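You operate a simulated robot arm through the tools that you are given. There is no shell and no other tool.

Carry out the task below with a simulated robot arm. There is one attempt and no reset: what you move stays moved.

TASK
Scrub the long tray clean, then lay the 90 g sinker in it.
Fine: the gold spoon lure goes in too, after the scrub; the tray stays where it is; put the pad back; leave the other sinker. Set down upright: pad, what you pick out. What is to be rubbed or washed off counts as gone when no trace of it is left.

The check looks at the end state, three seconds after you hand in, the way a careful person would. Anything else that was tipped, shoved, dropped, spilled or broken makes it a failure.

THE ROBOT
A 7-joint arm with a two-finger parallel gripper, fixed in place. Base frame: the origin is on the floor under the middle of its stand, x ahead of it, y to its left, z up; the work surface is at about z = 0.85. Readings come in m, degrees, newtons and seconds.
It reaches about 1.247 m from its shoulder. Its first joint turns from -132.0 to 132.0 degrees. Payload 3.91 kg.
Tool frame: the origin (TCP) lies between the finger pads and is the grasp point; the fingertips stand 0.03 m ahead of it; z points along the fingers, y is the line along which they close. The gripper opens to 0.11 m. The fingers are 0.02 m wide and 0.01 m thick; the gripper's body (0.048 by 0.112 m) begins 0.055 m behind the TCP.
Orientation is told as [roll, pitch, yaw] about the base's x, y, z axes, in that order, counted from this pose: with the fingers straight down and closing along the base's y, the tool's x points along the base's -x, its y along +y and its z along -z.

THE INTERFACE
- The arm moves only by the tool move_arm. Its argument "commands" is a list of rows, each an object (a shift or turn left out is 0, a gripper value left out holds the last) with "slide": the shift along the tool's x, y, z in m, a list of three; "rot": the turn, a rotation vector about the tool's x, y, z in degrees, a list of three. In form: [{"slide": [x, y, z], "rot": [ax, ay, az]}, ...]. A call has 1 to 20 rows; each row shifts and turns the commanded pose from where the row before left it, along the tool's axes as they then stand. "jaw" is the gripper command, from -1 (fully open) to 1 (shut), values between in proportion, set as the call begins (left out, the last holds). Rows are played at 5 a second. More than 0.05 m and 8.6 degrees between two rows, or a gripper value outside its range, and nothing of the call is played. A pose out of reach is approached as far as the arm can. The call stops where the force on the tool passes 40 N (or 10 N more than at its start, if that is more) or the arm is blocked; 0.2 s more then pass. Each finger travels about 0.108 m/s and halts on what it meets, pressing with about 33 N; the grip force reading is that of the motor and also rises with nothing between the fingers. The clock runs only during rows and for 0.2 s after the last one: add rows that do not move to give the fingers time. It gives the time, the measured TCP pose, the force on the tool (base axes), the opening and the grip force at its end, in the units of the frame above (readings bear some noise), with the torque about the TCP (base axes, N m) and any sound that the robot's microphone picked up, and new pictures: "pictures" is both (left out), scene, wrist or none.
- Cameras (640 x 400 px; columns grow to the right, rows downward): "scene" is fixed at [0.4002, 0.5003, 1.6273]; the picture's right is [0.78, 0.63, 0.00], its down [0.60, -0.75, -0.28] and it looks along [-0.18, 0.22, -0.96] (base axes); focal length 362 px, centre (320, 200). "wrist" rides on the gripper at [0.072, 0.017, -0.103] in the tool frame; the picture's right is [-0.23, 0.97, 0.00], its down [-0.76, -0.18, -0.62] and it looks along [-0.61, -0.14, 0.78] (tool axes); focal length 222 px, centre (320, 200). There is no depth. A picture from a camera that has moved, and an enlarged one, comes with that camera's place and axes in the base frame and with its lens.
- inspect(camera, box): a new picture of the part [left, top, right, bottom] of that camera's present view, enlarged. It takes no simulated time.
- job_done(): hands the job in; it is judged then, once.

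Nothing tells you positions but the pictures and the camera data. Unless the task says otherwise, let go and move clear before handing in.

The tools are called after "Request:" as a command line: name --argument value ..., lists and objects as JSON in quotes. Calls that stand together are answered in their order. move_arm: Moves the arm, as the interface text tells. Its arguments: {"type":"object","properties":{"commands":{"type":"array"},"jaw":{"type":"number"},"pictures":{"type":"string","enum":["both","scene","wrist","none"]}},"required":["commands"]} The other tools are called the same way: inspect (camera, box) takes an enlarged picture of a part of a camera's view; job_done () hands the job in.

At the start:

```text
time: 0.0
tcp_pos: [0.2489, 0.5002, 1.1221]
tool_rot: [0.0, 0.0, 0.1]
contact_force: [-0.6, -0.6, -0.5]
wrist_torque: [-0.01, 0.0, 0.0]
width: 0.1103
gripper_force: 0.1
```

scene: 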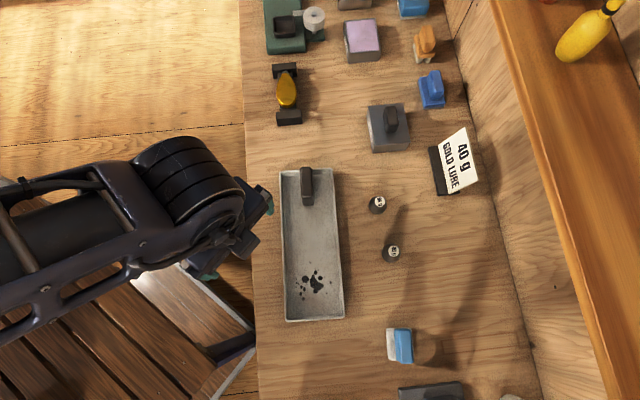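
wrist: 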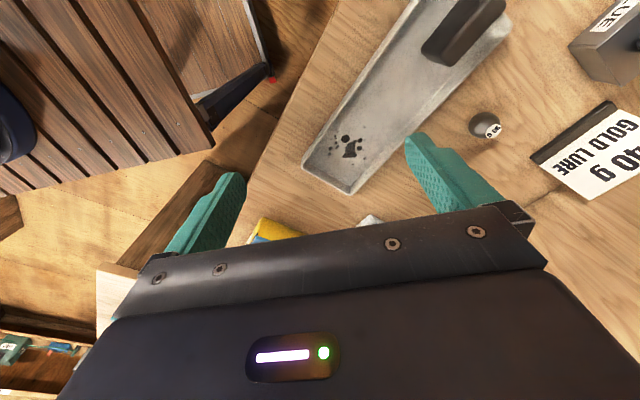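

I see a long grey tray with dark stains near one end and a dark object at its other end, two small round sinkers beside it, and assorted items around. I'll look closer at each before moving.

Request:
inspect --camera "scene" --box '[260, 150, 420, 250]'

Request:
inspect --camera "scene" --box '[260, 240, 420, 340]'

Request:
inspect --camera "scene" --box '[250, 0, 410, 100]'

Request:
inspect --camera "scene" --box '[340, 60, 500, 160]'

Request:
inspect --camera "scene" --box '[360, 300, 520, 400]'

Request:
inspect --camera "scene" --box '[350, 180, 430, 280]'

Request:
inspect --camera "wrist" --box '[380, 0, 640, 200]'

```text
4.00 times, centred on (340, 200) of scene
camera zoom: at [0.4002, 0.5003, 1.6273], right [0.78, 0.63, 0.0], down [0.6, -0.75, -0.28], along [-0.18, 0.22, -0.96], focal length 1446 px, centre (240, 200)
```

zoom: 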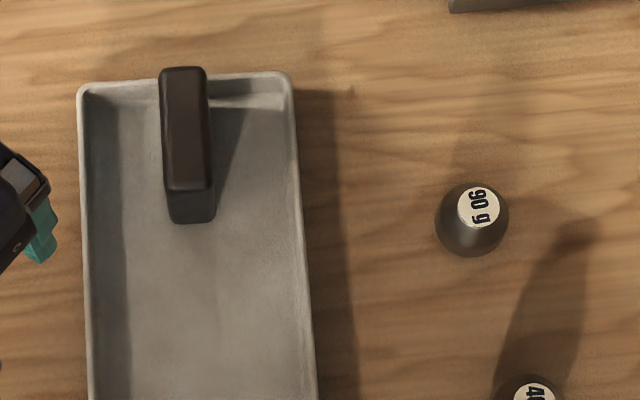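

```text
4.00 times, centred on (340, 290) of scene
camera zoom: at [0.4002, 0.5003, 1.6273], right [0.78, 0.63, 0.0], down [0.6, -0.75, -0.28], along [-0.18, 0.22, -0.96], focal length 1446 px, centre (240, -160)
```

zoom: 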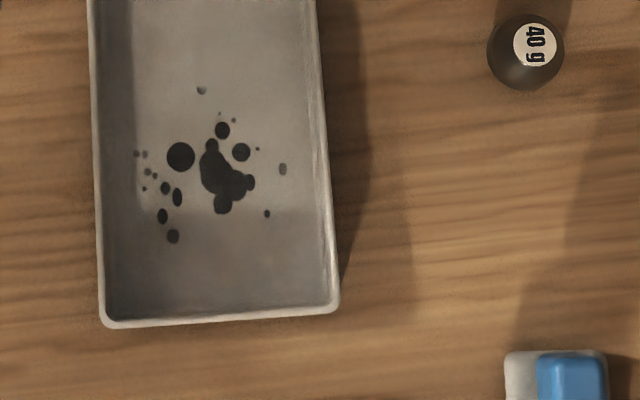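

```text
4.00 times, centred on (330, 50) of scene
camera zoom: at [0.4002, 0.5003, 1.6273], right [0.78, 0.63, 0.0], down [0.6, -0.75, -0.28], along [-0.18, 0.22, -0.96], focal length 1446 px, centre (280, 800)
```

zoom: 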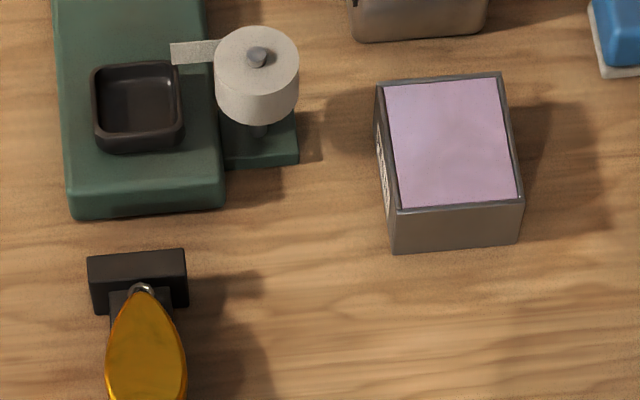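

```text
4.00 times, centred on (420, 110) of scene
camera zoom: at [0.4002, 0.5003, 1.6273], right [0.78, 0.63, 0.0], down [0.6, -0.75, -0.28], along [-0.18, 0.22, -0.96], focal length 1446 px, centre (-80, 560)
```

zoom: 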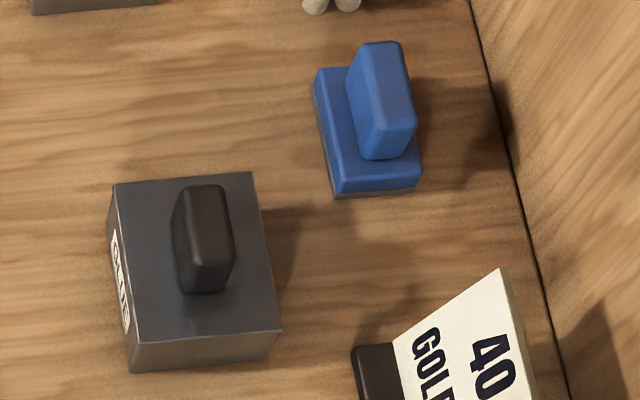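

```text
4.00 times, centred on (440, 350) of scene
camera zoom: at [0.4002, 0.5003, 1.6273], right [0.78, 0.63, 0.0], down [0.6, -0.75, -0.28], along [-0.18, 0.22, -0.96], focal length 1446 px, centre (-160, -400)
```

zoom: 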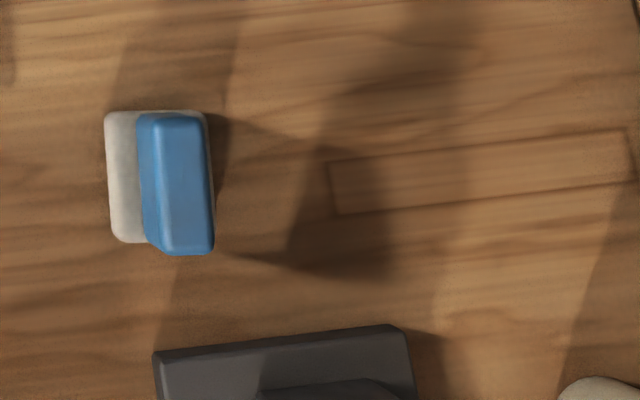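

```text
4.00 times, centred on (390, 230) of scene
camera zoom: at [0.4002, 0.5003, 1.6273], right [0.78, 0.63, 0.0], down [0.6, -0.75, -0.28], along [-0.18, 0.22, -0.96], focal length 1446 px, centre (40, 80)
```

zoom: 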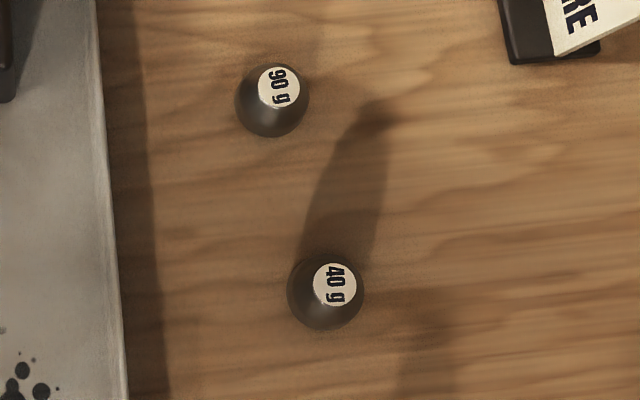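

```text
2.00 times, centred on (510, 100) of wrist
camera zoom: at [0.1755, 0.5161, 1.226], right [0.23, 0.97, 0.0], down [0.76, -0.18, 0.62], along [0.61, -0.14, -0.78], focal length 444 px, centre (-60, 400)
```

zoom: 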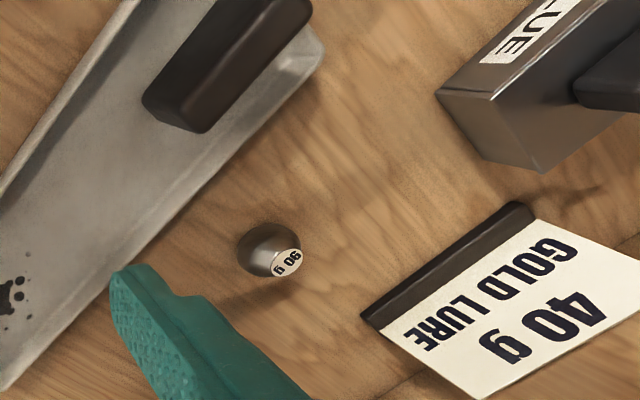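

The stains are near the tray's near-right end; the sinkers are marked 90 g (upper) and 40 g (lower). Now I'll look for which object is the scrub pad among the several handled things.

Request:
inspect --camera "scene" --box '[370, 0, 470, 70]'

Request:
inspect --camera "scene" --box '[380, 360, 540, 400]'

Request:
inspect --camera "wrist" --box '[220, 120, 420, 260]'

Request:
inspect --camera "wrist" --box '[0, 320, 120, 400]'

Request:
inspect --camera "scene" --box '[260, 50, 320, 140]'

Request:
inspect --camera "scene" --box '[500, 0, 640, 90]'

Request:
inspect --camera "scene" --box '[130, 240, 290, 400]'

```text
5.71 times, centred on (420, 35) of scene
camera zoom: at [0.4002, 0.5003, 1.6273], right [0.78, 0.63, 0.0], down [0.6, -0.75, -0.28], along [-0.18, 0.22, -0.96], focal length 2065 px, centre (-251, 1143)
```

zoom: 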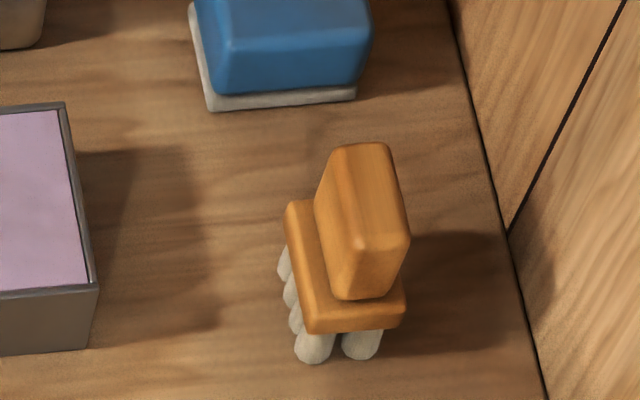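

```text
4.00 times, centred on (460, 380) of scene
camera zoom: at [0.4002, 0.5003, 1.6273], right [0.78, 0.63, 0.0], down [0.6, -0.75, -0.28], along [-0.18, 0.22, -0.96], focal length 1446 px, centre (-240, -520)
```

zoom: 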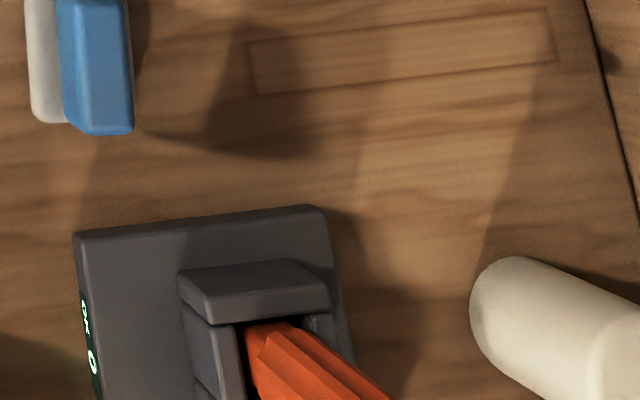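

```text
2.86 times, centred on (320, 190) of wrist
camera zoom: at [0.1755, 0.5161, 1.226], right [0.23, 0.97, 0.0], down [0.76, -0.18, 0.62], along [0.61, -0.14, -0.78], focal length 635 px, centre (320, 229)
```

zoom: 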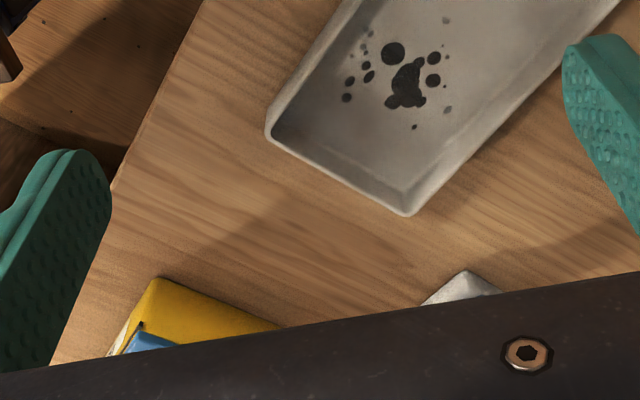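

```text
5.00 times, centred on (60, 360) of wrist
camera zoom: at [0.1755, 0.5161, 1.226], right [0.23, 0.97, 0.0], down [0.76, -0.18, 0.62], along [0.61, -0.14, -0.78], focal length 1111 px, centre (1620, -600)
```

zoom: 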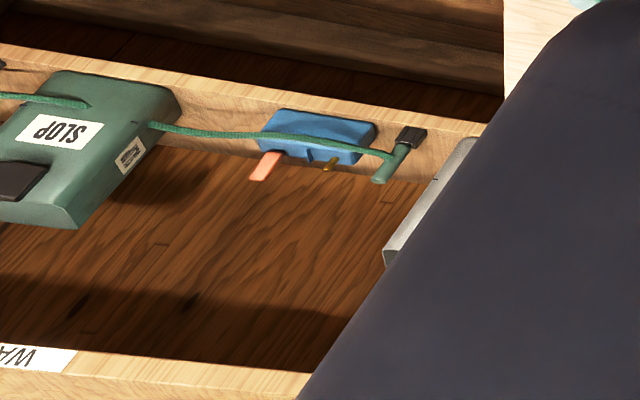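

```text
4.44 times, centred on (290, 95) of scene
camera zoom: at [0.4002, 0.5003, 1.6273], right [0.78, 0.63, 0.0], down [0.6, -0.75, -0.28], along [-0.18, 0.22, -0.96], focal length 1606 px, centre (453, 667)
```

zoom: 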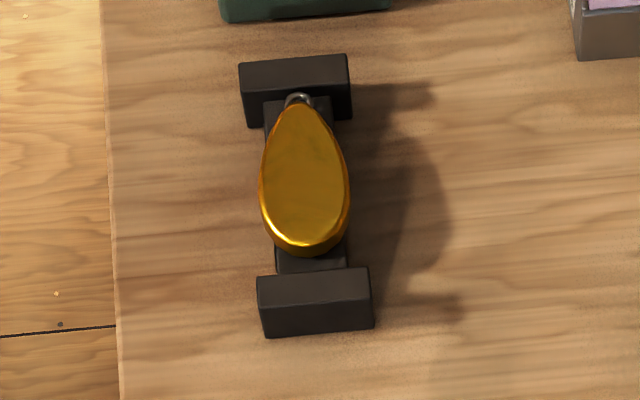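

```text
4.44 times, centred on (570, 45) of scene
camera zoom: at [0.4002, 0.5003, 1.6273], right [0.78, 0.63, 0.0], down [0.6, -0.75, -0.28], along [-0.18, 0.22, -0.96], focal length 1606 px, centre (-791, 889)
```

zoom: 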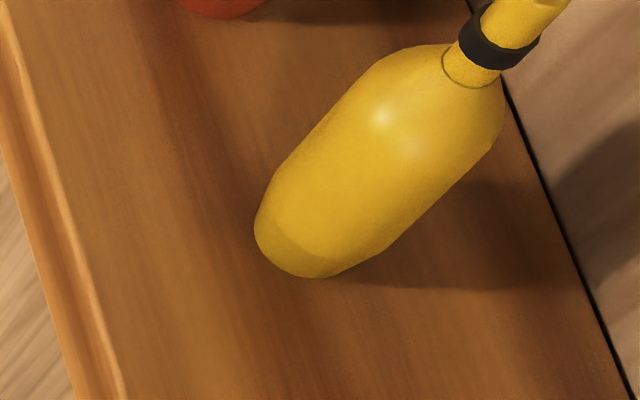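

```text
2.50 times, centred on (210, 320) of scene
camera zoom: at [0.4002, 0.5003, 1.6273], right [0.78, 0.63, 0.0], down [0.6, -0.75, -0.28], along [-0.18, 0.22, -0.96], focal length 904 px, centre (595, -100)
```

zoom: 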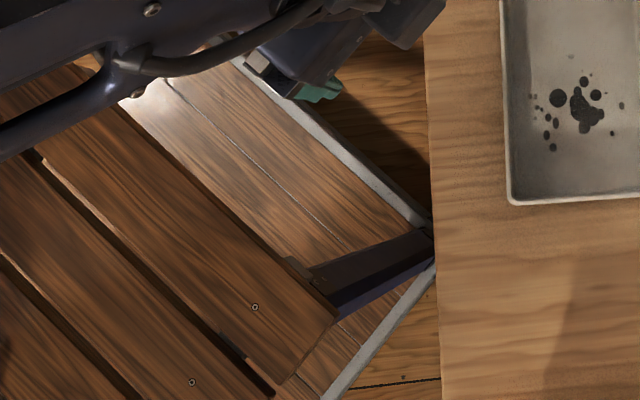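

The tray lies diagonally, roughly from (0.40, 0.47) to (0.19, 0.71), stains at its near end; there are several pad-like things, so I'll raise the arm and turn the wrist camera to survey the bench.

Request:
move_arm --commands '[{"slide": [0.02, 0, -0.03], "rot": [0, 0, -8]}, {"slide": [0.02, 0, -0.03], "rot": [0, 0, -8]}, {"slide": [0.02, 0, -0.03], "rot": [0, 0, -8]}, {"slide": [0.02, 0, -0.03], "rot": [0, 0, -8]}, {"slide": [0.02, 0, -0.03], "rot": [0, 0, -7]}, {"slide": [0, 0, 0]}, {"slide": [0, 0, 0]}]'

```text
time: 1.6
tcp_pos: [0.1547, 0.4727, 1.2709]
tool_rot: [0.0, 0.0, 39.0]
contact_force: [0.8, -0.5, 0.3]
wrist_torque: [-0.05, 0.02, 0.01]
width: 0.1101
gripper_force: 0.0
camera wrist: at [0.0868, 0.4388, 1.3754], right [-0.44, 0.9, 0.0], down [0.7, 0.34, 0.62], along [0.56, 0.27, -0.78], focal length 222 px, centre (320, 200)
```

scene: 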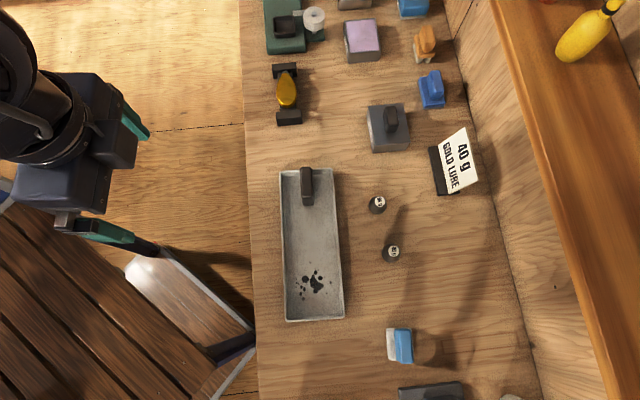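
wrist: 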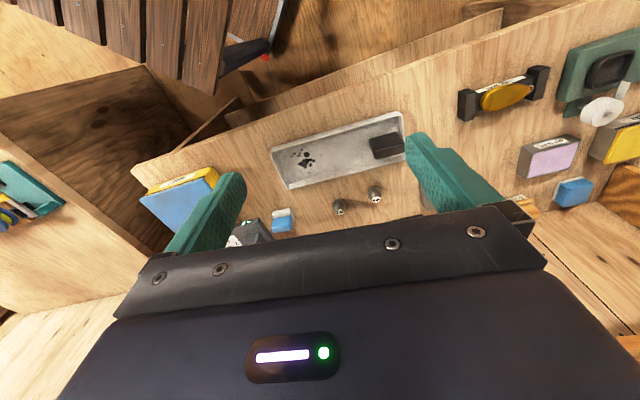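

The view is inverted (image bottom is away from the robot) but shows most of the bench. I'll enlarge the details here.

Request:
inspect --camera "wrist" --box '[440, 30, 640, 220]'

Request:
inspect --camera "wrist" --box '[250, 90, 430, 230]'

Request:
inspect --camera "wrist" --box '[120, 150, 310, 260]'

Request:
inspect --camera "scene" --box '[260, 155, 360, 335]'

```text
2.11 times, centred on (540, 125) of wrist
camera zoom: at [0.0868, 0.4388, 1.3754], right [-0.44, 0.9, 0.0], down [0.7, 0.34, 0.62], along [0.56, 0.27, -0.78], focal length 468 px, centre (-143, 358)
```

zoom: 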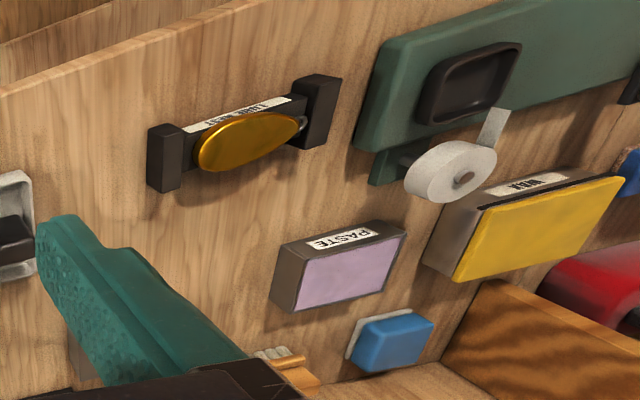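

```text
2.86 times, centred on (340, 160) of wrist
camera zoom: at [0.0868, 0.4388, 1.3754], right [-0.44, 0.9, 0.0], down [0.7, 0.34, 0.62], along [0.56, 0.27, -0.78], focal length 635 px, centre (263, 314)
```

zoom: 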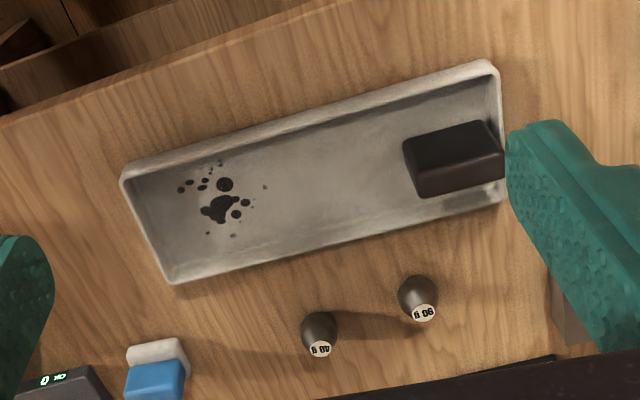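

```text
3.37 times, centred on (215, 205) of wrist
camera zoom: at [0.0868, 0.4388, 1.3754], right [-0.44, 0.9, 0.0], down [0.7, 0.34, 0.62], along [0.56, 0.27, -0.78], focal length 748 px, centre (674, 183)
```

zoom: 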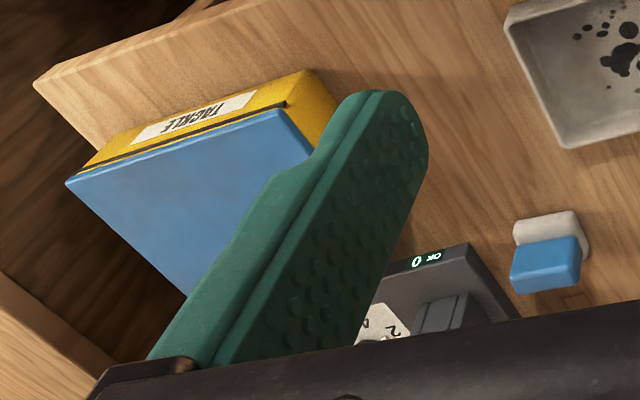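

```text
2.22 times, centred on (310, 245) of scene
camera zoom: at [0.4002, 0.5003, 1.6273], right [0.78, 0.63, 0.0], down [0.6, -0.75, -0.28], along [-0.18, 0.22, -0.96], focal length 803 px, centre (342, 100)
```

zoom: 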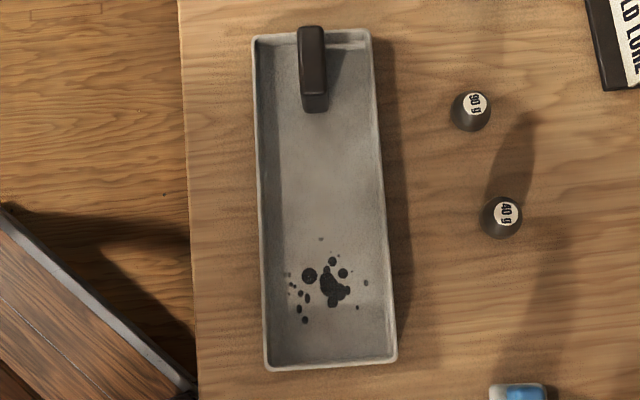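

The pad candidates are white-with-blue-handle near the scale (about 0.57, 0.54), a blue one (0.30, 1.04), and an orange brush (0.21, 1.15); there are also labelled boxes (PASTE, WAX, TACKLE, GLUE). I'll move the camera left for a closer look at the far group.

Request:
move_arm --commands '[{"slide": [-0.012, 0.037, 0]}, {"slide": [-0.012, 0.037, 0]}, {"slide": [-0.012, 0.037, 0]}, {"slide": [-0.012, 0.037, 0]}, {"rot": [0, 0, -8]}, {"rot": [0, 0, -8]}, {"rot": [0, 0, -8]}, {"rot": [0, 0, -8]}, {"rot": [0, -8, 0]}, {"rot": [0, -8, 0]}, {"rot": [0, -8, 0]}, {"slide": [0, 0, 0]}]'

Request:
inspect --camera "wrist" --box '[100, 0, 420, 220]'

Request:
inspect --camera "wrist" --box '[400, 0, 640, 220]'

```text
time: 4.2
tcp_pos: [0.0996, 0.6188, 1.2712]
tool_rot: [0.1, -24.1, 71.1]
contact_force: [0.6, 0.2, 0.0]
wrist_torque: [0.0, 0.01, -0.02]
width: 0.11
gripper_force: 0.0
camera wrist: at [0.0466, 0.5205, 1.3377], right [-0.85, 0.51, 0.09], down [0.31, 0.36, 0.88], along [0.42, 0.78, -0.47], focal length 222 px, centre (320, 200)
```

scene: 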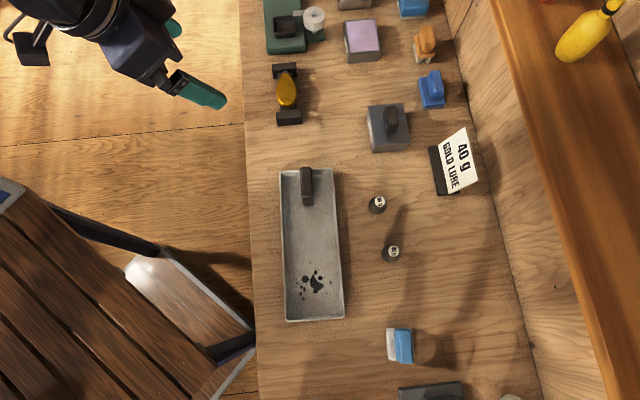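
wrist: 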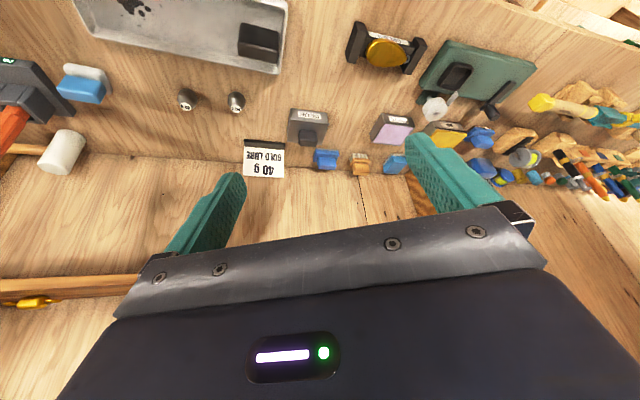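

```text
1.82 times, centred on (260, 110) of wrist
camera zoom: at [0.0466, 0.5205, 1.3377], right [-0.85, 0.51, 0.09], down [0.31, 0.36, 0.88], along [0.42, 0.78, -0.47], focal length 404 px, centre (429, 364)
```

zoom: 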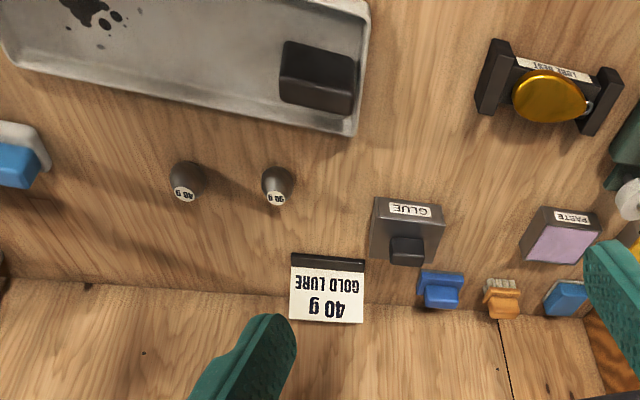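

```text
1.82 times, centred on (520, 110) of wrist
camera zoom: at [0.0466, 0.5205, 1.3377], right [-0.85, 0.51, 0.09], down [0.31, 0.36, 0.88], along [0.42, 0.78, -0.47], focal length 404 px, centre (-44, 364)
```

zoom: 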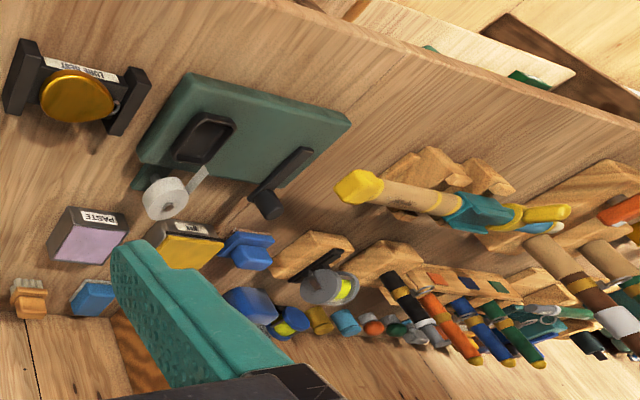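

I can now see the gold lure on a "LURE REST", plus PASTE, WAX and GLUE boxes with pads near them. The white/blue pad by the scale stands nearest the tray, so I'll go look at it closely, and at the tray.

Request:
move_arm --commands '[{"rot": [0, 8, 0]}, {"rot": [0, 8, 0]}, {"rot": [0, 8, 0]}, {"rot": [0, 0, 8]}, {"rot": [0, 0, 8]}, {"rot": [0, 0, 8]}, {"rot": [0, 0, 8]}, {"slide": [-0.0241, -0.037, 0.0174]}, {"slide": [-0.0241, -0.037, 0.0174]}, {"slide": [-0.0241, -0.037, 0.0174]}, {"slide": [-0.0241, -0.037, 0.0174]}, {"slide": [-0.0241, -0.037, 0.0174]}, {"slide": [-0.0241, -0.037, 0.0174]}, {"slide": [-0.0241, -0.037, 0.0174]}, {"slide": [-0.0241, -0.037, 0.0174]}, {"slide": [-0.0241, -0.037, 0.0174]}, {"slide": [-0.0241, -0.037, 0.0174]}, {"slide": [0, 0, 0]}]'

Request:
inspect --camera "wrist" --box '[200, 40, 420, 220]'

```text
time: 8.0
tcp_pos: [0.5205, 0.4828, 1.0981]
tool_rot: [-0.1, -0.1, 39.0]
contact_force: [-0.2, -0.6, -0.7]
wrist_torque: [0.01, 0.01, -0.02]
width: 0.1101
gripper_force: 0.1
camera wrist: at [0.4525, 0.4492, 1.2026], right [-0.44, 0.9, 0.0], down [0.7, 0.34, 0.62], along [0.56, 0.27, -0.78], focal length 222 px, centre (320, 200)
```

scene: 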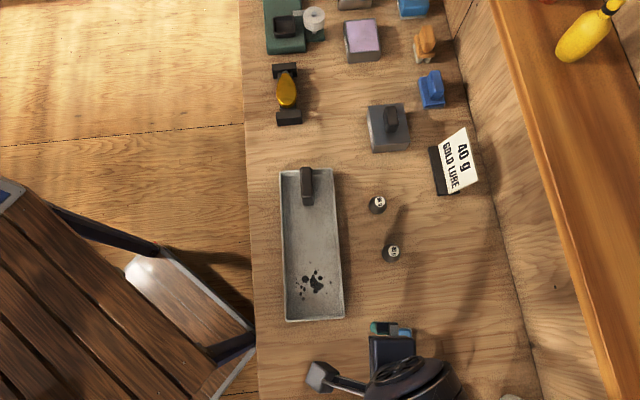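
wrist: 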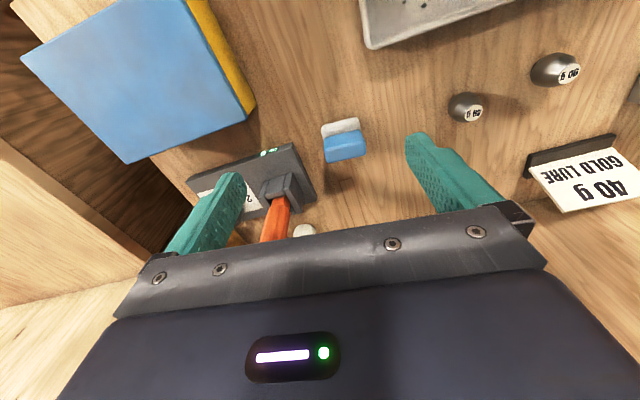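

```text
2.22 times, centred on (310, 130) of wrist
camera zoom: at [0.4525, 0.4492, 1.2026], right [-0.44, 0.9, 0.0], down [0.7, 0.34, 0.62], along [0.56, 0.27, -0.78], focal length 494 px, centre (342, 356)
```

zoom: 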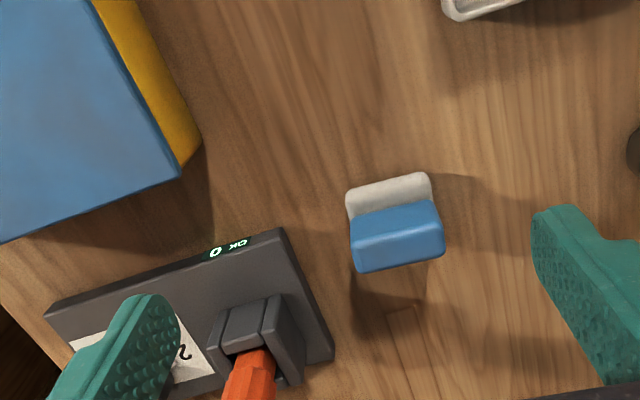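

The pad by the scale is a white 6×5 cm base with a blue fin handle. Next I'll check the other pad-like things by the back wall before deciding.

Request:
move_arm --commands '[{"slide": [-0.0077, 0.0443, -0.003]}, {"slide": [-0.0077, 0.0443, -0.003]}, {"slide": [-0.0077, 0.0443, -0.003]}, {"slide": [-0.0077, 0.0443, -0.003]}, {"slide": [-0.0077, 0.0443, -0.003]}, {"slide": [-0.0077, 0.0443, -0.003]}, {"slide": [-0.0077, 0.0443, -0.003]}, {"slide": [-0.0077, 0.0443, -0.003]}, {"slide": [-0.0077, 0.0443, -0.003]}, {"slide": [-0.0077, 0.0443, -0.003]}, {"slide": [-0.0077, 0.0443, -0.003]}, {"rot": [0, 0, -8]}, {"rot": [0, 0, -8]}, {"rot": [0, 0, -8]}, {"rot": [0, 0, -8]}, {"slide": [0, 0, 0]}]' --pictures "wrist"

Request:
inspect --camera "wrist" --box '[220, 20, 440, 220]'

Request:
inspect --camera "wrist" --box '[420, 0, 640, 200]'

```text
time: 11.4
tcp_pos: [0.2787, 0.9128, 1.1292]
tool_rot: [0.0, 0.0, 71.1]
contact_force: [0.5, 0.6, 0.4]
wrist_torque: [-0.02, 0.01, -0.01]
width: 0.11
gripper_force: 0.0
camera wrist: at [0.2377, 0.85, 1.2342], right [-0.85, 0.53, 0.0], down [0.42, 0.66, 0.62], along [0.33, 0.53, -0.78], focal length 222 px, centre (320, 200)
```

wrist: 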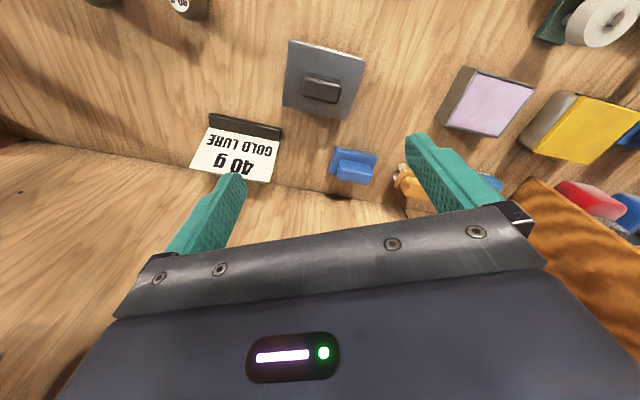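

```text
2.00 times, centred on (330, 120) of wrist
camera zoom: at [0.2377, 0.85, 1.2342], right [-0.85, 0.53, 0.0], down [0.42, 0.66, 0.62], along [0.33, 0.53, -0.78], focal length 444 px, centre (300, 360)
```

zoom: 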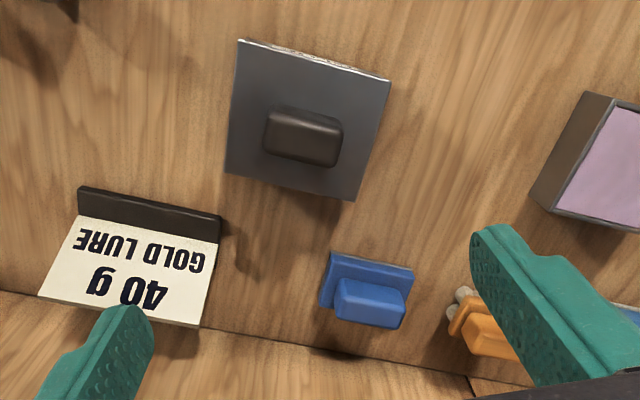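

```text
2.00 times, centred on (530, 100) of wrist
camera zoom: at [0.2377, 0.85, 1.2342], right [-0.85, 0.53, 0.0], down [0.42, 0.66, 0.62], along [0.33, 0.53, -0.78], focal length 444 px, centre (-100, 400)
```

zoom: 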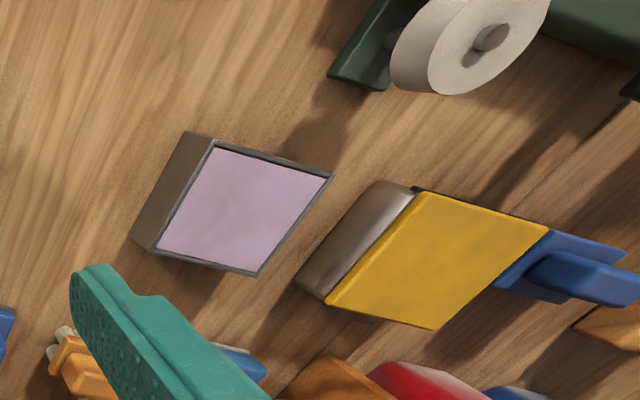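

The blue one has a blue base with a thin grey sole, and the orange is a bristle brush. I'll take one more look at the blue/white one by the PASTE box and the one beyond WAX.

Request:
move_arm --commands '[{"slide": [0.017, 0.04, -0.005]}, {"slide": [0.017, 0.04, -0.005]}, {"slide": [0.017, 0.04, -0.005]}, {"rot": [0, -8, 0]}, {"rot": [0, -8, 0]}, {"rot": [0, 0, -8]}, {"slide": [0, 0, 0]}]' --pictures "wrist"

Request:
inspect --camera "wrist" --box '[200, 40, 440, 220]'

Request:
inspect --camera "wrist" --box '[400, 0, 640, 200]'

```text
time: 13.0
tcp_pos: [0.1473, 0.906, 1.1446]
tool_rot: [-2.3, -15.9, 79.3]
contact_force: [-0.9, 0.4, -0.6]
wrist_torque: [-0.01, 0.0, 0.03]
width: 0.1102
gripper_force: 0.0
camera wrist: at [0.1084, 0.8125, 1.2251], right [-0.91, 0.41, 0.02], down [0.25, 0.52, 0.81], along [0.32, 0.75, -0.58], focal length 222 px, centre (320, 200)
```

wrist: 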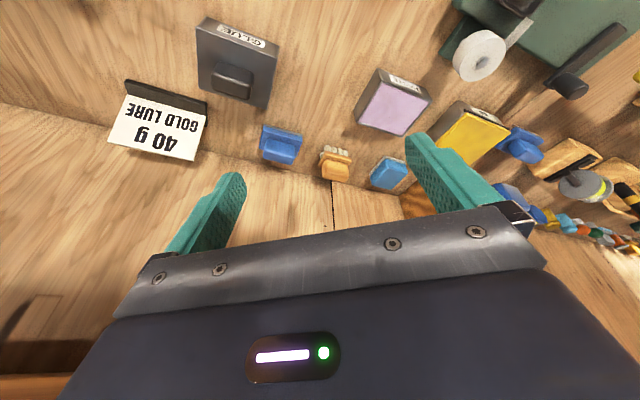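

```text
2.22 times, centred on (320, 130) of wrist
camera zoom: at [0.1084, 0.8125, 1.2251], right [-0.91, 0.41, 0.02], down [0.25, 0.52, 0.81], along [0.32, 0.75, -0.58], focal length 494 px, centre (320, 356)
```

zoom: 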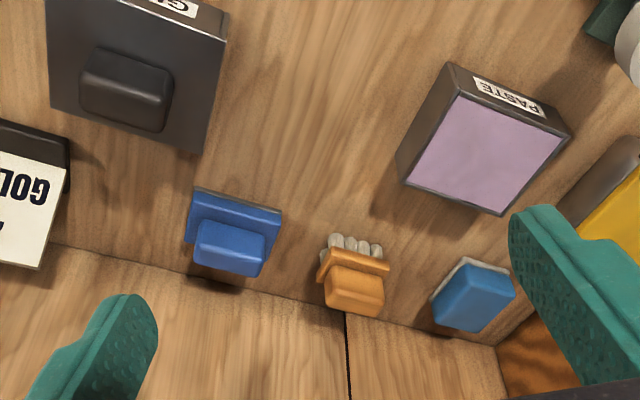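

```text
2.00 times, centred on (520, 100) of wrist
camera zoom: at [0.1084, 0.8125, 1.2251], right [-0.91, 0.41, 0.02], down [0.25, 0.52, 0.81], along [0.32, 0.75, -0.58], focal length 444 px, centre (-80, 400)
```

zoom: 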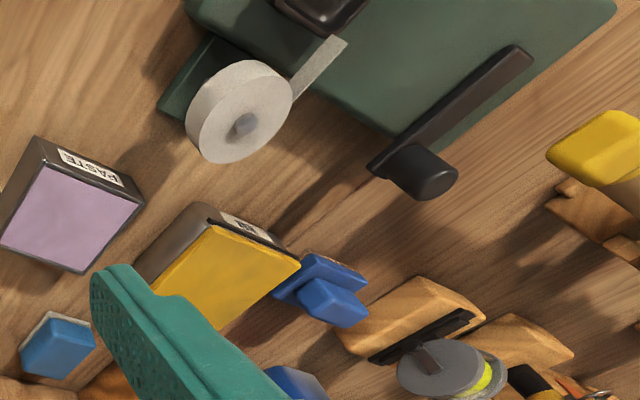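

The two at the back match other kits (glue/wax/paste tools); the white-soled pad with the blue fin beside the tray at about (0.567, 0.543) is the scrub pad. I'll move over it and turn the jaws to close across its fin.

Request:
move_arm --commands '[{"rot": [0, 0, 8]}, {"rot": [0, 8, 0]}, {"rot": [0, 8, 0]}, {"slide": [0.0159, -0.0396, 0]}, {"slide": [0.0159, -0.0396, 0]}, {"slide": [0.0159, -0.0396, 0]}, {"slide": [0.0159, -0.0396, 0]}, {"slide": [0.0159, -0.0396, 0]}, {"slide": [0.0159, -0.0396, 0]}, {"slide": [0.0159, -0.0396, 0]}, {"slide": [0.0159, -0.0396, 0]}, {"slide": [0.0159, -0.0396, 0]}, {"slide": [0.0159, -0.0396, 0]}, {"slide": [0.0159, -0.0396, 0]}, {"slide": [0.0159, -0.0396, 0]}, {"slide": [0.0159, -0.0396, 0]}, {"slide": [0, 0, 0]}]' --pictures "none"

Request:
move_arm --commands '[{"rot": [0, 0, 8]}, {"rot": [0, 0, 8]}, {"rot": [0, 0, 8]}, {"rot": [0, 0, 8]}, {"rot": [0, 0, 8]}, {"rot": [0, 0, 8]}, {"rot": [0, 0, 8]}, {"rot": [0, 0, 8]}, {"rot": [0, 0, 8]}, {"rot": [0, 0, 8]}, {"rot": [0, 0, 8]}, {"rot": [0, 0, 8]}, {"rot": [0, 0, 8]}, {"rot": [0, 0, 8]}, {"rot": [0, 0, 8]}, {"slide": [0, 0, 0.04]}, {"slide": [0, 0, 0.04]}, {"slide": [0, 0, 0]}]'

```text
time: 16.6
tcp_pos: [0.5686, 0.5401, 1.1464]
tool_rot: [0.0, 0.0, 70.9]
contact_force: [0.8, -0.3, -0.2]
wrist_torque: [-0.03, -0.03, 0.0]
width: 0.11
gripper_force: 0.0
```

```text
time: 20.4
tcp_pos: [0.5673, 0.541, 1.0664]
tool_rot: [0.0, -0.1, -49.0]
contact_force: [0.2, 0.5, 0.2]
wrist_torque: [0.01, 0.0, -0.02]
width: 0.1098
gripper_force: 0.0
camera wrist: at [0.5321, 0.6053, 1.1702], right [0.88, 0.47, 0.0], down [0.36, -0.69, 0.62], along [0.29, -0.55, -0.78], focal length 222 px, centre (320, 200)
```

scene: 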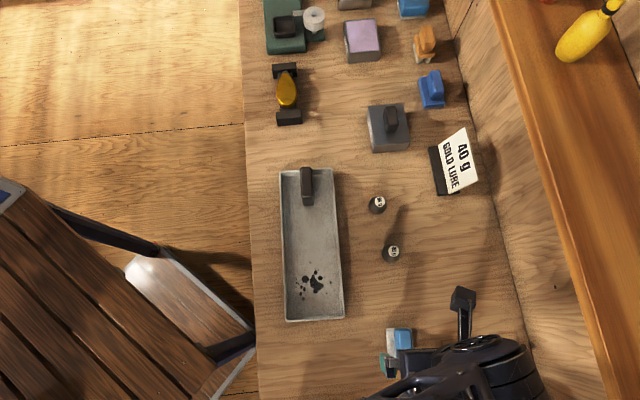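
wrist: 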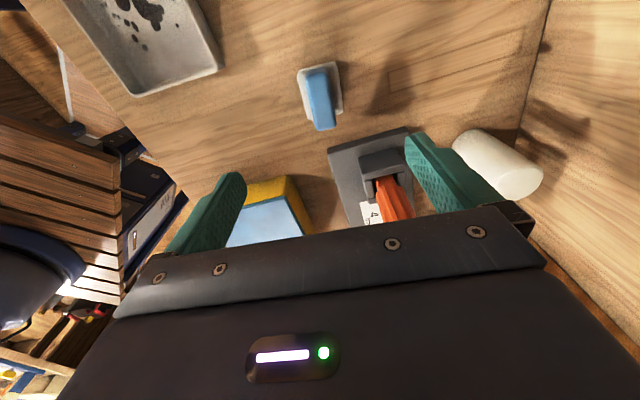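

Request:
inspect --camera "wrist" --box '[260, 40, 380, 150]'

Request:
inspect --camera "wrist" --box '[60, 0, 240, 110]'

```text
3.64 times, centred on (320, 95) of wrist
camera zoom: at [0.5321, 0.6053, 1.1702], right [0.88, 0.47, 0.0], down [0.36, -0.69, 0.62], along [0.29, -0.55, -0.78], focal length 808 px, centre (320, 582)
```

zoom: 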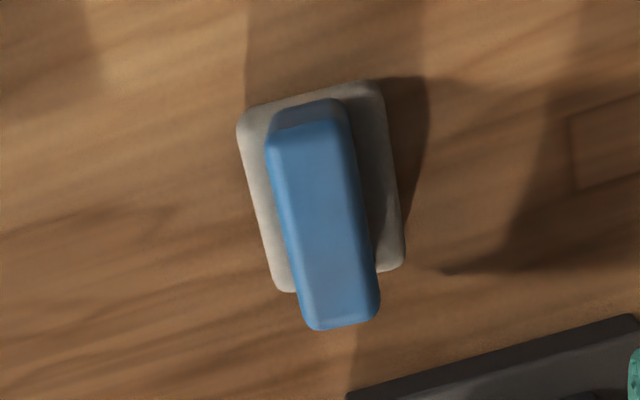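

```text
3.56 times, centred on (150, 55) of wrist
camera zoom: at [0.5321, 0.6053, 1.1702], right [0.88, 0.47, 0.0], down [0.36, -0.69, 0.62], along [0.29, -0.55, -0.78], focal length 790 px, centre (924, 716)
```

zoom: 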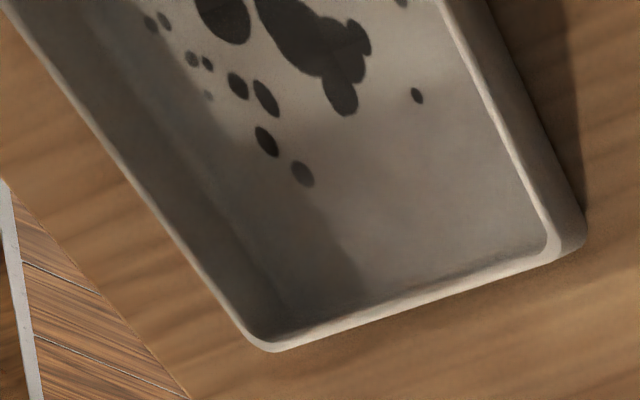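

The pad's centre is at about (0.567, 0.544), fin about 2.3 cm thick reaching z ≈ 0.93, long axis at −50°. I'll descend around the fin with the jaws open, then close.

Request:
move_arm --commands '[{"slide": [0.0026, 0.0023, 0.03], "rot": [0, 0, 1]}, {"slide": [0, 0, 0.035]}, {"slide": [0, 0, 0.035]}, {"slide": [0, 0, 0.035]}, {"slide": [0, 0, 0.0264]}, {"slide": [0, 0, 0]}]'

```text
time: 21.8
tcp_pos: [0.567, 0.5436, 0.902]
tool_rot: [0.1, 0.0, -50.0]
contact_force: [-0.6, 0.0, 0.7]
wrist_torque: [0.03, -0.02, 0.0]
width: 0.1099
gripper_force: 0.1
camera wrist: at [0.5324, 0.6085, 1.0078], right [0.89, 0.45, 0.0], down [0.35, -0.7, 0.62], along [0.28, -0.56, -0.78], focal length 222 px, centre (320, 200)
```

scene: 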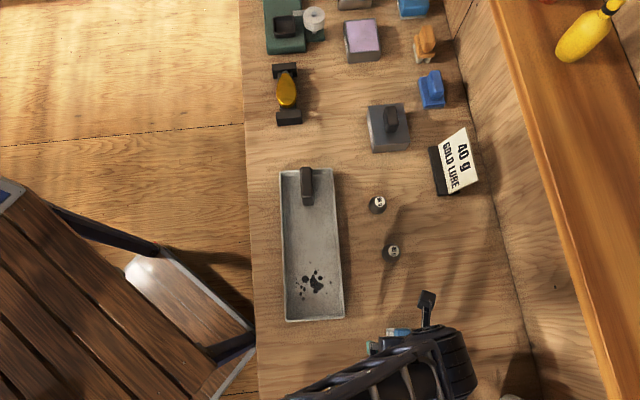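
wrist: 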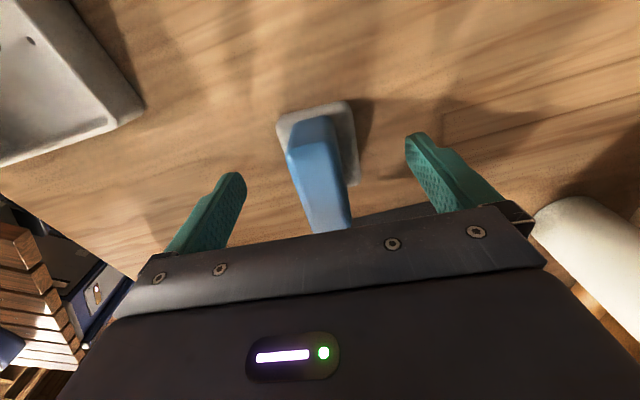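

The fin stands between the open fingers. Now I'll close on it.

Request:
move_arm --commands '[{"slide": [0, 0, 0]}, {"slide": [0, 0, 0]}, {"slide": [0, 0, 0]}, {"slide": [0, 0, 0]}, {"slide": [0, 0, 0]}]' --jaw 1

```text
time: 23.0
tcp_pos: [0.5672, 0.5431, 0.904]
tool_rot: [-0.1, 0.0, -50.0]
contact_force: [0.5, 0.0, 0.1]
wrist_torque: [-0.03, 0.02, 0.01]
width: 0.0254
gripper_force: 32.8
camera wrist: at [0.5323, 0.6086, 1.0081], right [0.89, 0.45, 0.0], down [0.35, -0.7, 0.62], along [0.28, -0.56, -0.78], focal length 222 px, centre (320, 200)
```

scene: 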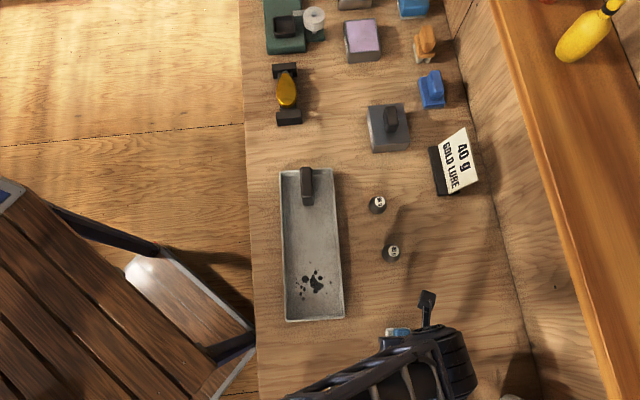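
wrist: 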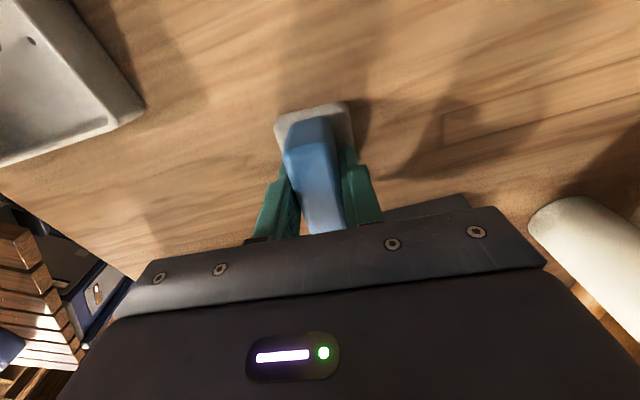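

Gripped at 2.5 cm width. I'll lift it and look at its sole and state.

Request:
move_arm --commands '[{"slide": [0, 0, -0.03]}, {"slide": [0, 0, -0.04]}, {"slide": [0, 0, -0.04]}, {"slide": [0, 0, 0]}]'

Request:
inspect --camera "wrist" --box '[220, 60, 420, 240]'

```text
time: 24.0
tcp_pos: [0.5687, 0.5426, 1.0127]
tool_rot: [0.0, 0.0, -49.9]
contact_force: [0.0, 0.7, -1.6]
wrist_torque: [-0.03, -0.02, 0.01]
width: 0.0257
gripper_force: 33.0
camera wrist: at [0.5335, 0.6087, 1.1172], right [0.89, 0.45, 0.0], down [0.35, -0.7, 0.62], along [0.28, -0.56, -0.78], focal length 222 px, centre (320, 200)
```

scene: 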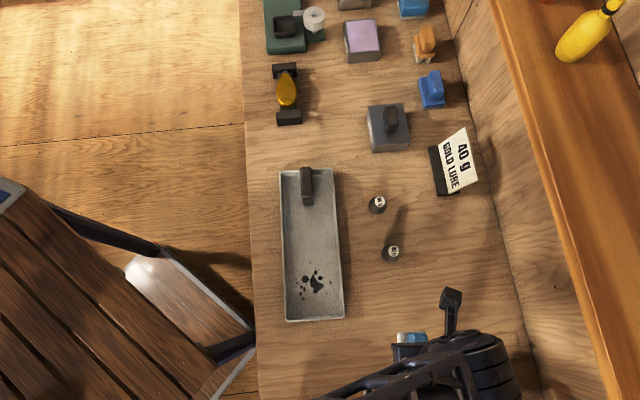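
wrist: 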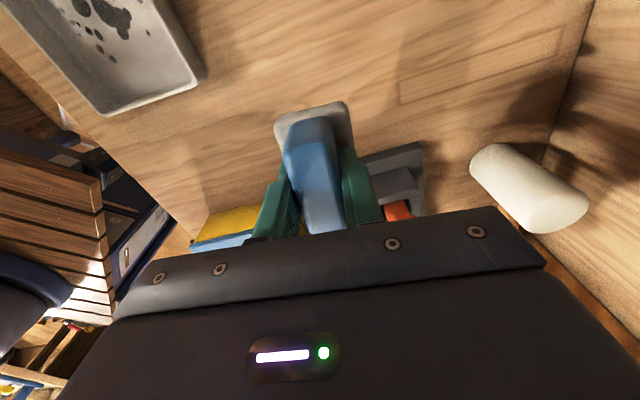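

```text
2.22 times, centred on (320, 150) of wrist
camera zoom: at [0.5335, 0.6087, 1.1172], right [0.89, 0.45, 0.0], down [0.35, -0.7, 0.62], along [0.28, -0.56, -0.78], focal length 494 px, centre (320, 311)
```

zoom: 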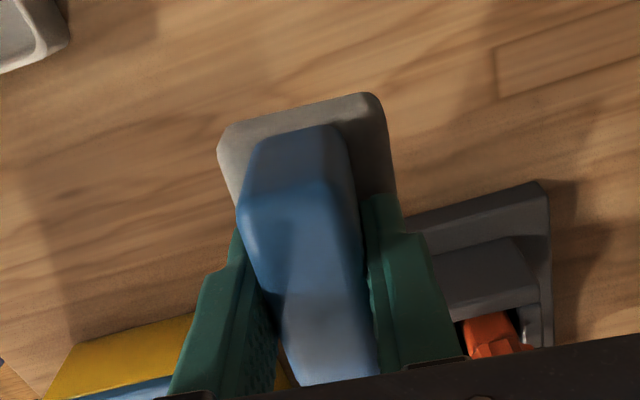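

The pad is held firmly; its sole is about 5.4 cm below the TCP. I'll align it with the tray's axis (yaw −47.5°) and carry it over the stains.

Request:
move_arm --commands '[{"rot": [0, 0, -2.4]}, {"slide": [0.0232, -0.0276, 0.003]}, {"slide": [0.0232, -0.0276, 0.003]}, {"slide": [0.0232, -0.0276, 0.003]}, {"slide": [0.0232, -0.0276, 0.003]}, {"slide": [0.0232, -0.0276, 0.003]}, {"slide": [0.0232, -0.0276, 0.003]}, {"slide": [0, 0, 0]}]'

Request:
inspect --camera "wrist" --box '[180, 40, 460, 230]'

```text
time: 25.8
tcp_pos: [0.3503, 0.5387, 0.9946]
tool_rot: [0.2, 0.1, -47.6]
contact_force: [-0.4, 0.3, -1.2]
wrist_torque: [-0.01, 0.0, 0.0]
width: 0.0258
gripper_force: 32.9
camera wrist: at [0.3143, 0.6028, 1.099], right [0.87, 0.49, 0.0], down [0.38, -0.68, 0.62], along [0.3, -0.54, -0.78], focal length 222 px, centre (320, 200)
```

scene: 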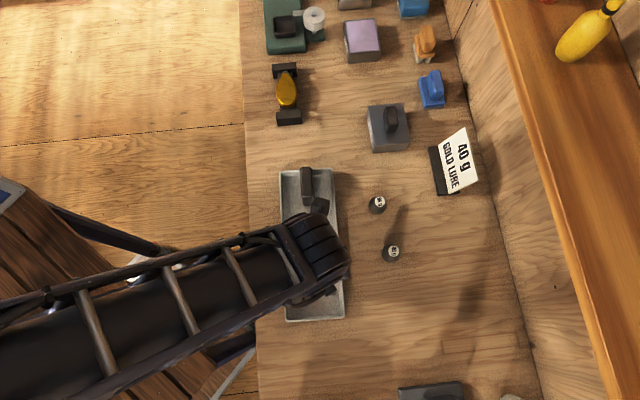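
wrist: 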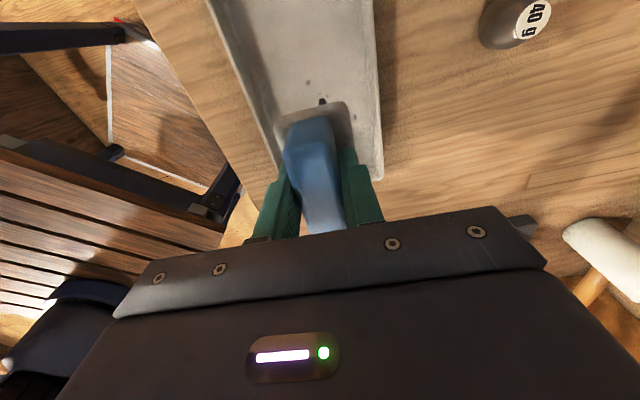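

```text
2.11 times, centred on (320, 135) of wrist
camera zoom: at [0.3143, 0.6028, 1.099], right [0.87, 0.49, 0.0], down [0.38, -0.68, 0.62], along [0.3, -0.54, -0.78], focal length 468 px, centre (320, 337)
```

zoom: 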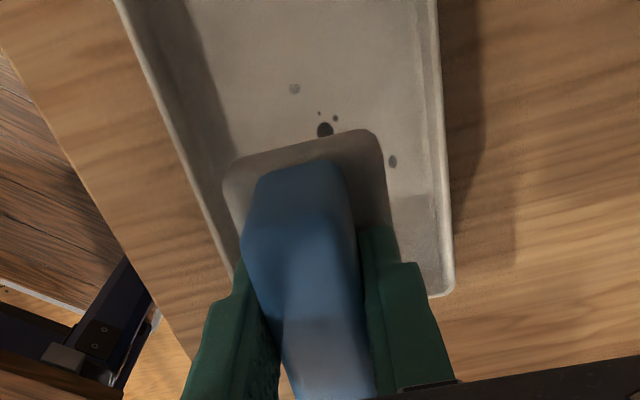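

The pad hovers over the main stain at tray coordinates s≈0.16, w≈0.62 (floor spans about w 0.571–0.671). I'll lower it step by step and feel for contact.

Request:
move_arm --commands '[{"slide": [0, 0, 0.03]}, {"slide": [0, 0, 0.03]}, {"slide": [0, 0, 0.012]}, {"slide": [0, 0, 0]}]' --pictures "none"

Request:
move_arm --commands '[{"slide": [0, 0, 0.003]}, {"slide": [0, 0, 0.003]}, {"slide": [0, 0, 0.002]}, {"slide": [0, 0, 0]}]' --pictures "none"

```text
time: 26.8
tcp_pos: [0.3526, 0.5376, 0.9237]
tool_rot: [-0.1, 0.1, -47.5]
contact_force: [0.3, -0.3, -1.4]
wrist_torque: [0.01, -0.03, 0.01]
width: 0.0257
gripper_force: 33.3
```

```text
time: 27.8
tcp_pos: [0.3518, 0.5355, 0.9169]
tool_rot: [0.0, 0.0, -47.5]
contact_force: [0.2, 0.3, -0.9]
wrist_torque: [0.02, 0.05, -0.02]
width: 0.0255
gripper_force: 32.9
```

No contact yet at TCP z ≈ 0.916; continuing down in small steps.

Request:
move_arm --commands '[{"slide": [0, 0, 0.002]}, {"slide": [0, 0, 0.002]}, {"slide": [0, 0, 0.001]}, {"slide": [0, 0, 0]}]' --pictures "none"

Request:
move_arm --commands '[{"slide": [0, 0, 0.001]}, {"slide": [0, 0, 0.001]}, {"slide": [0, 0, 0]}]' --pictures "wrist"

```text
time: 28.8
tcp_pos: [0.3523, 0.5351, 0.911]
tool_rot: [0.1, 0.0, -47.6]
contact_force: [0.4, -0.6, -0.8]
wrist_torque: [-0.01, 0.01, 0.0]
width: 0.0255
gripper_force: 32.8
```

```text
time: 29.6
tcp_pos: [0.3508, 0.5367, 0.9093]
tool_rot: [-0.1, 0.0, -47.6]
contact_force: [0.2, -0.5, -1.0]
wrist_torque: [-0.02, -0.04, -0.04]
width: 0.0258
gripper_force: 33.4
camera wrist: at [0.314, 0.6007, 1.014], right [0.87, 0.49, 0.0], down [0.38, -0.68, 0.62], along [0.3, -0.54, -0.78], focal length 222 px, centre (320, 200)
```

wrist: 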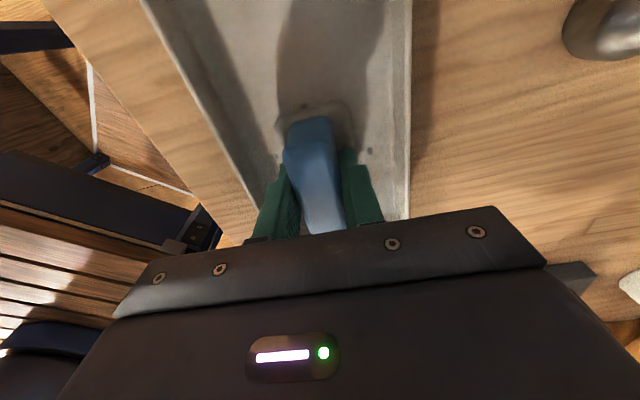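

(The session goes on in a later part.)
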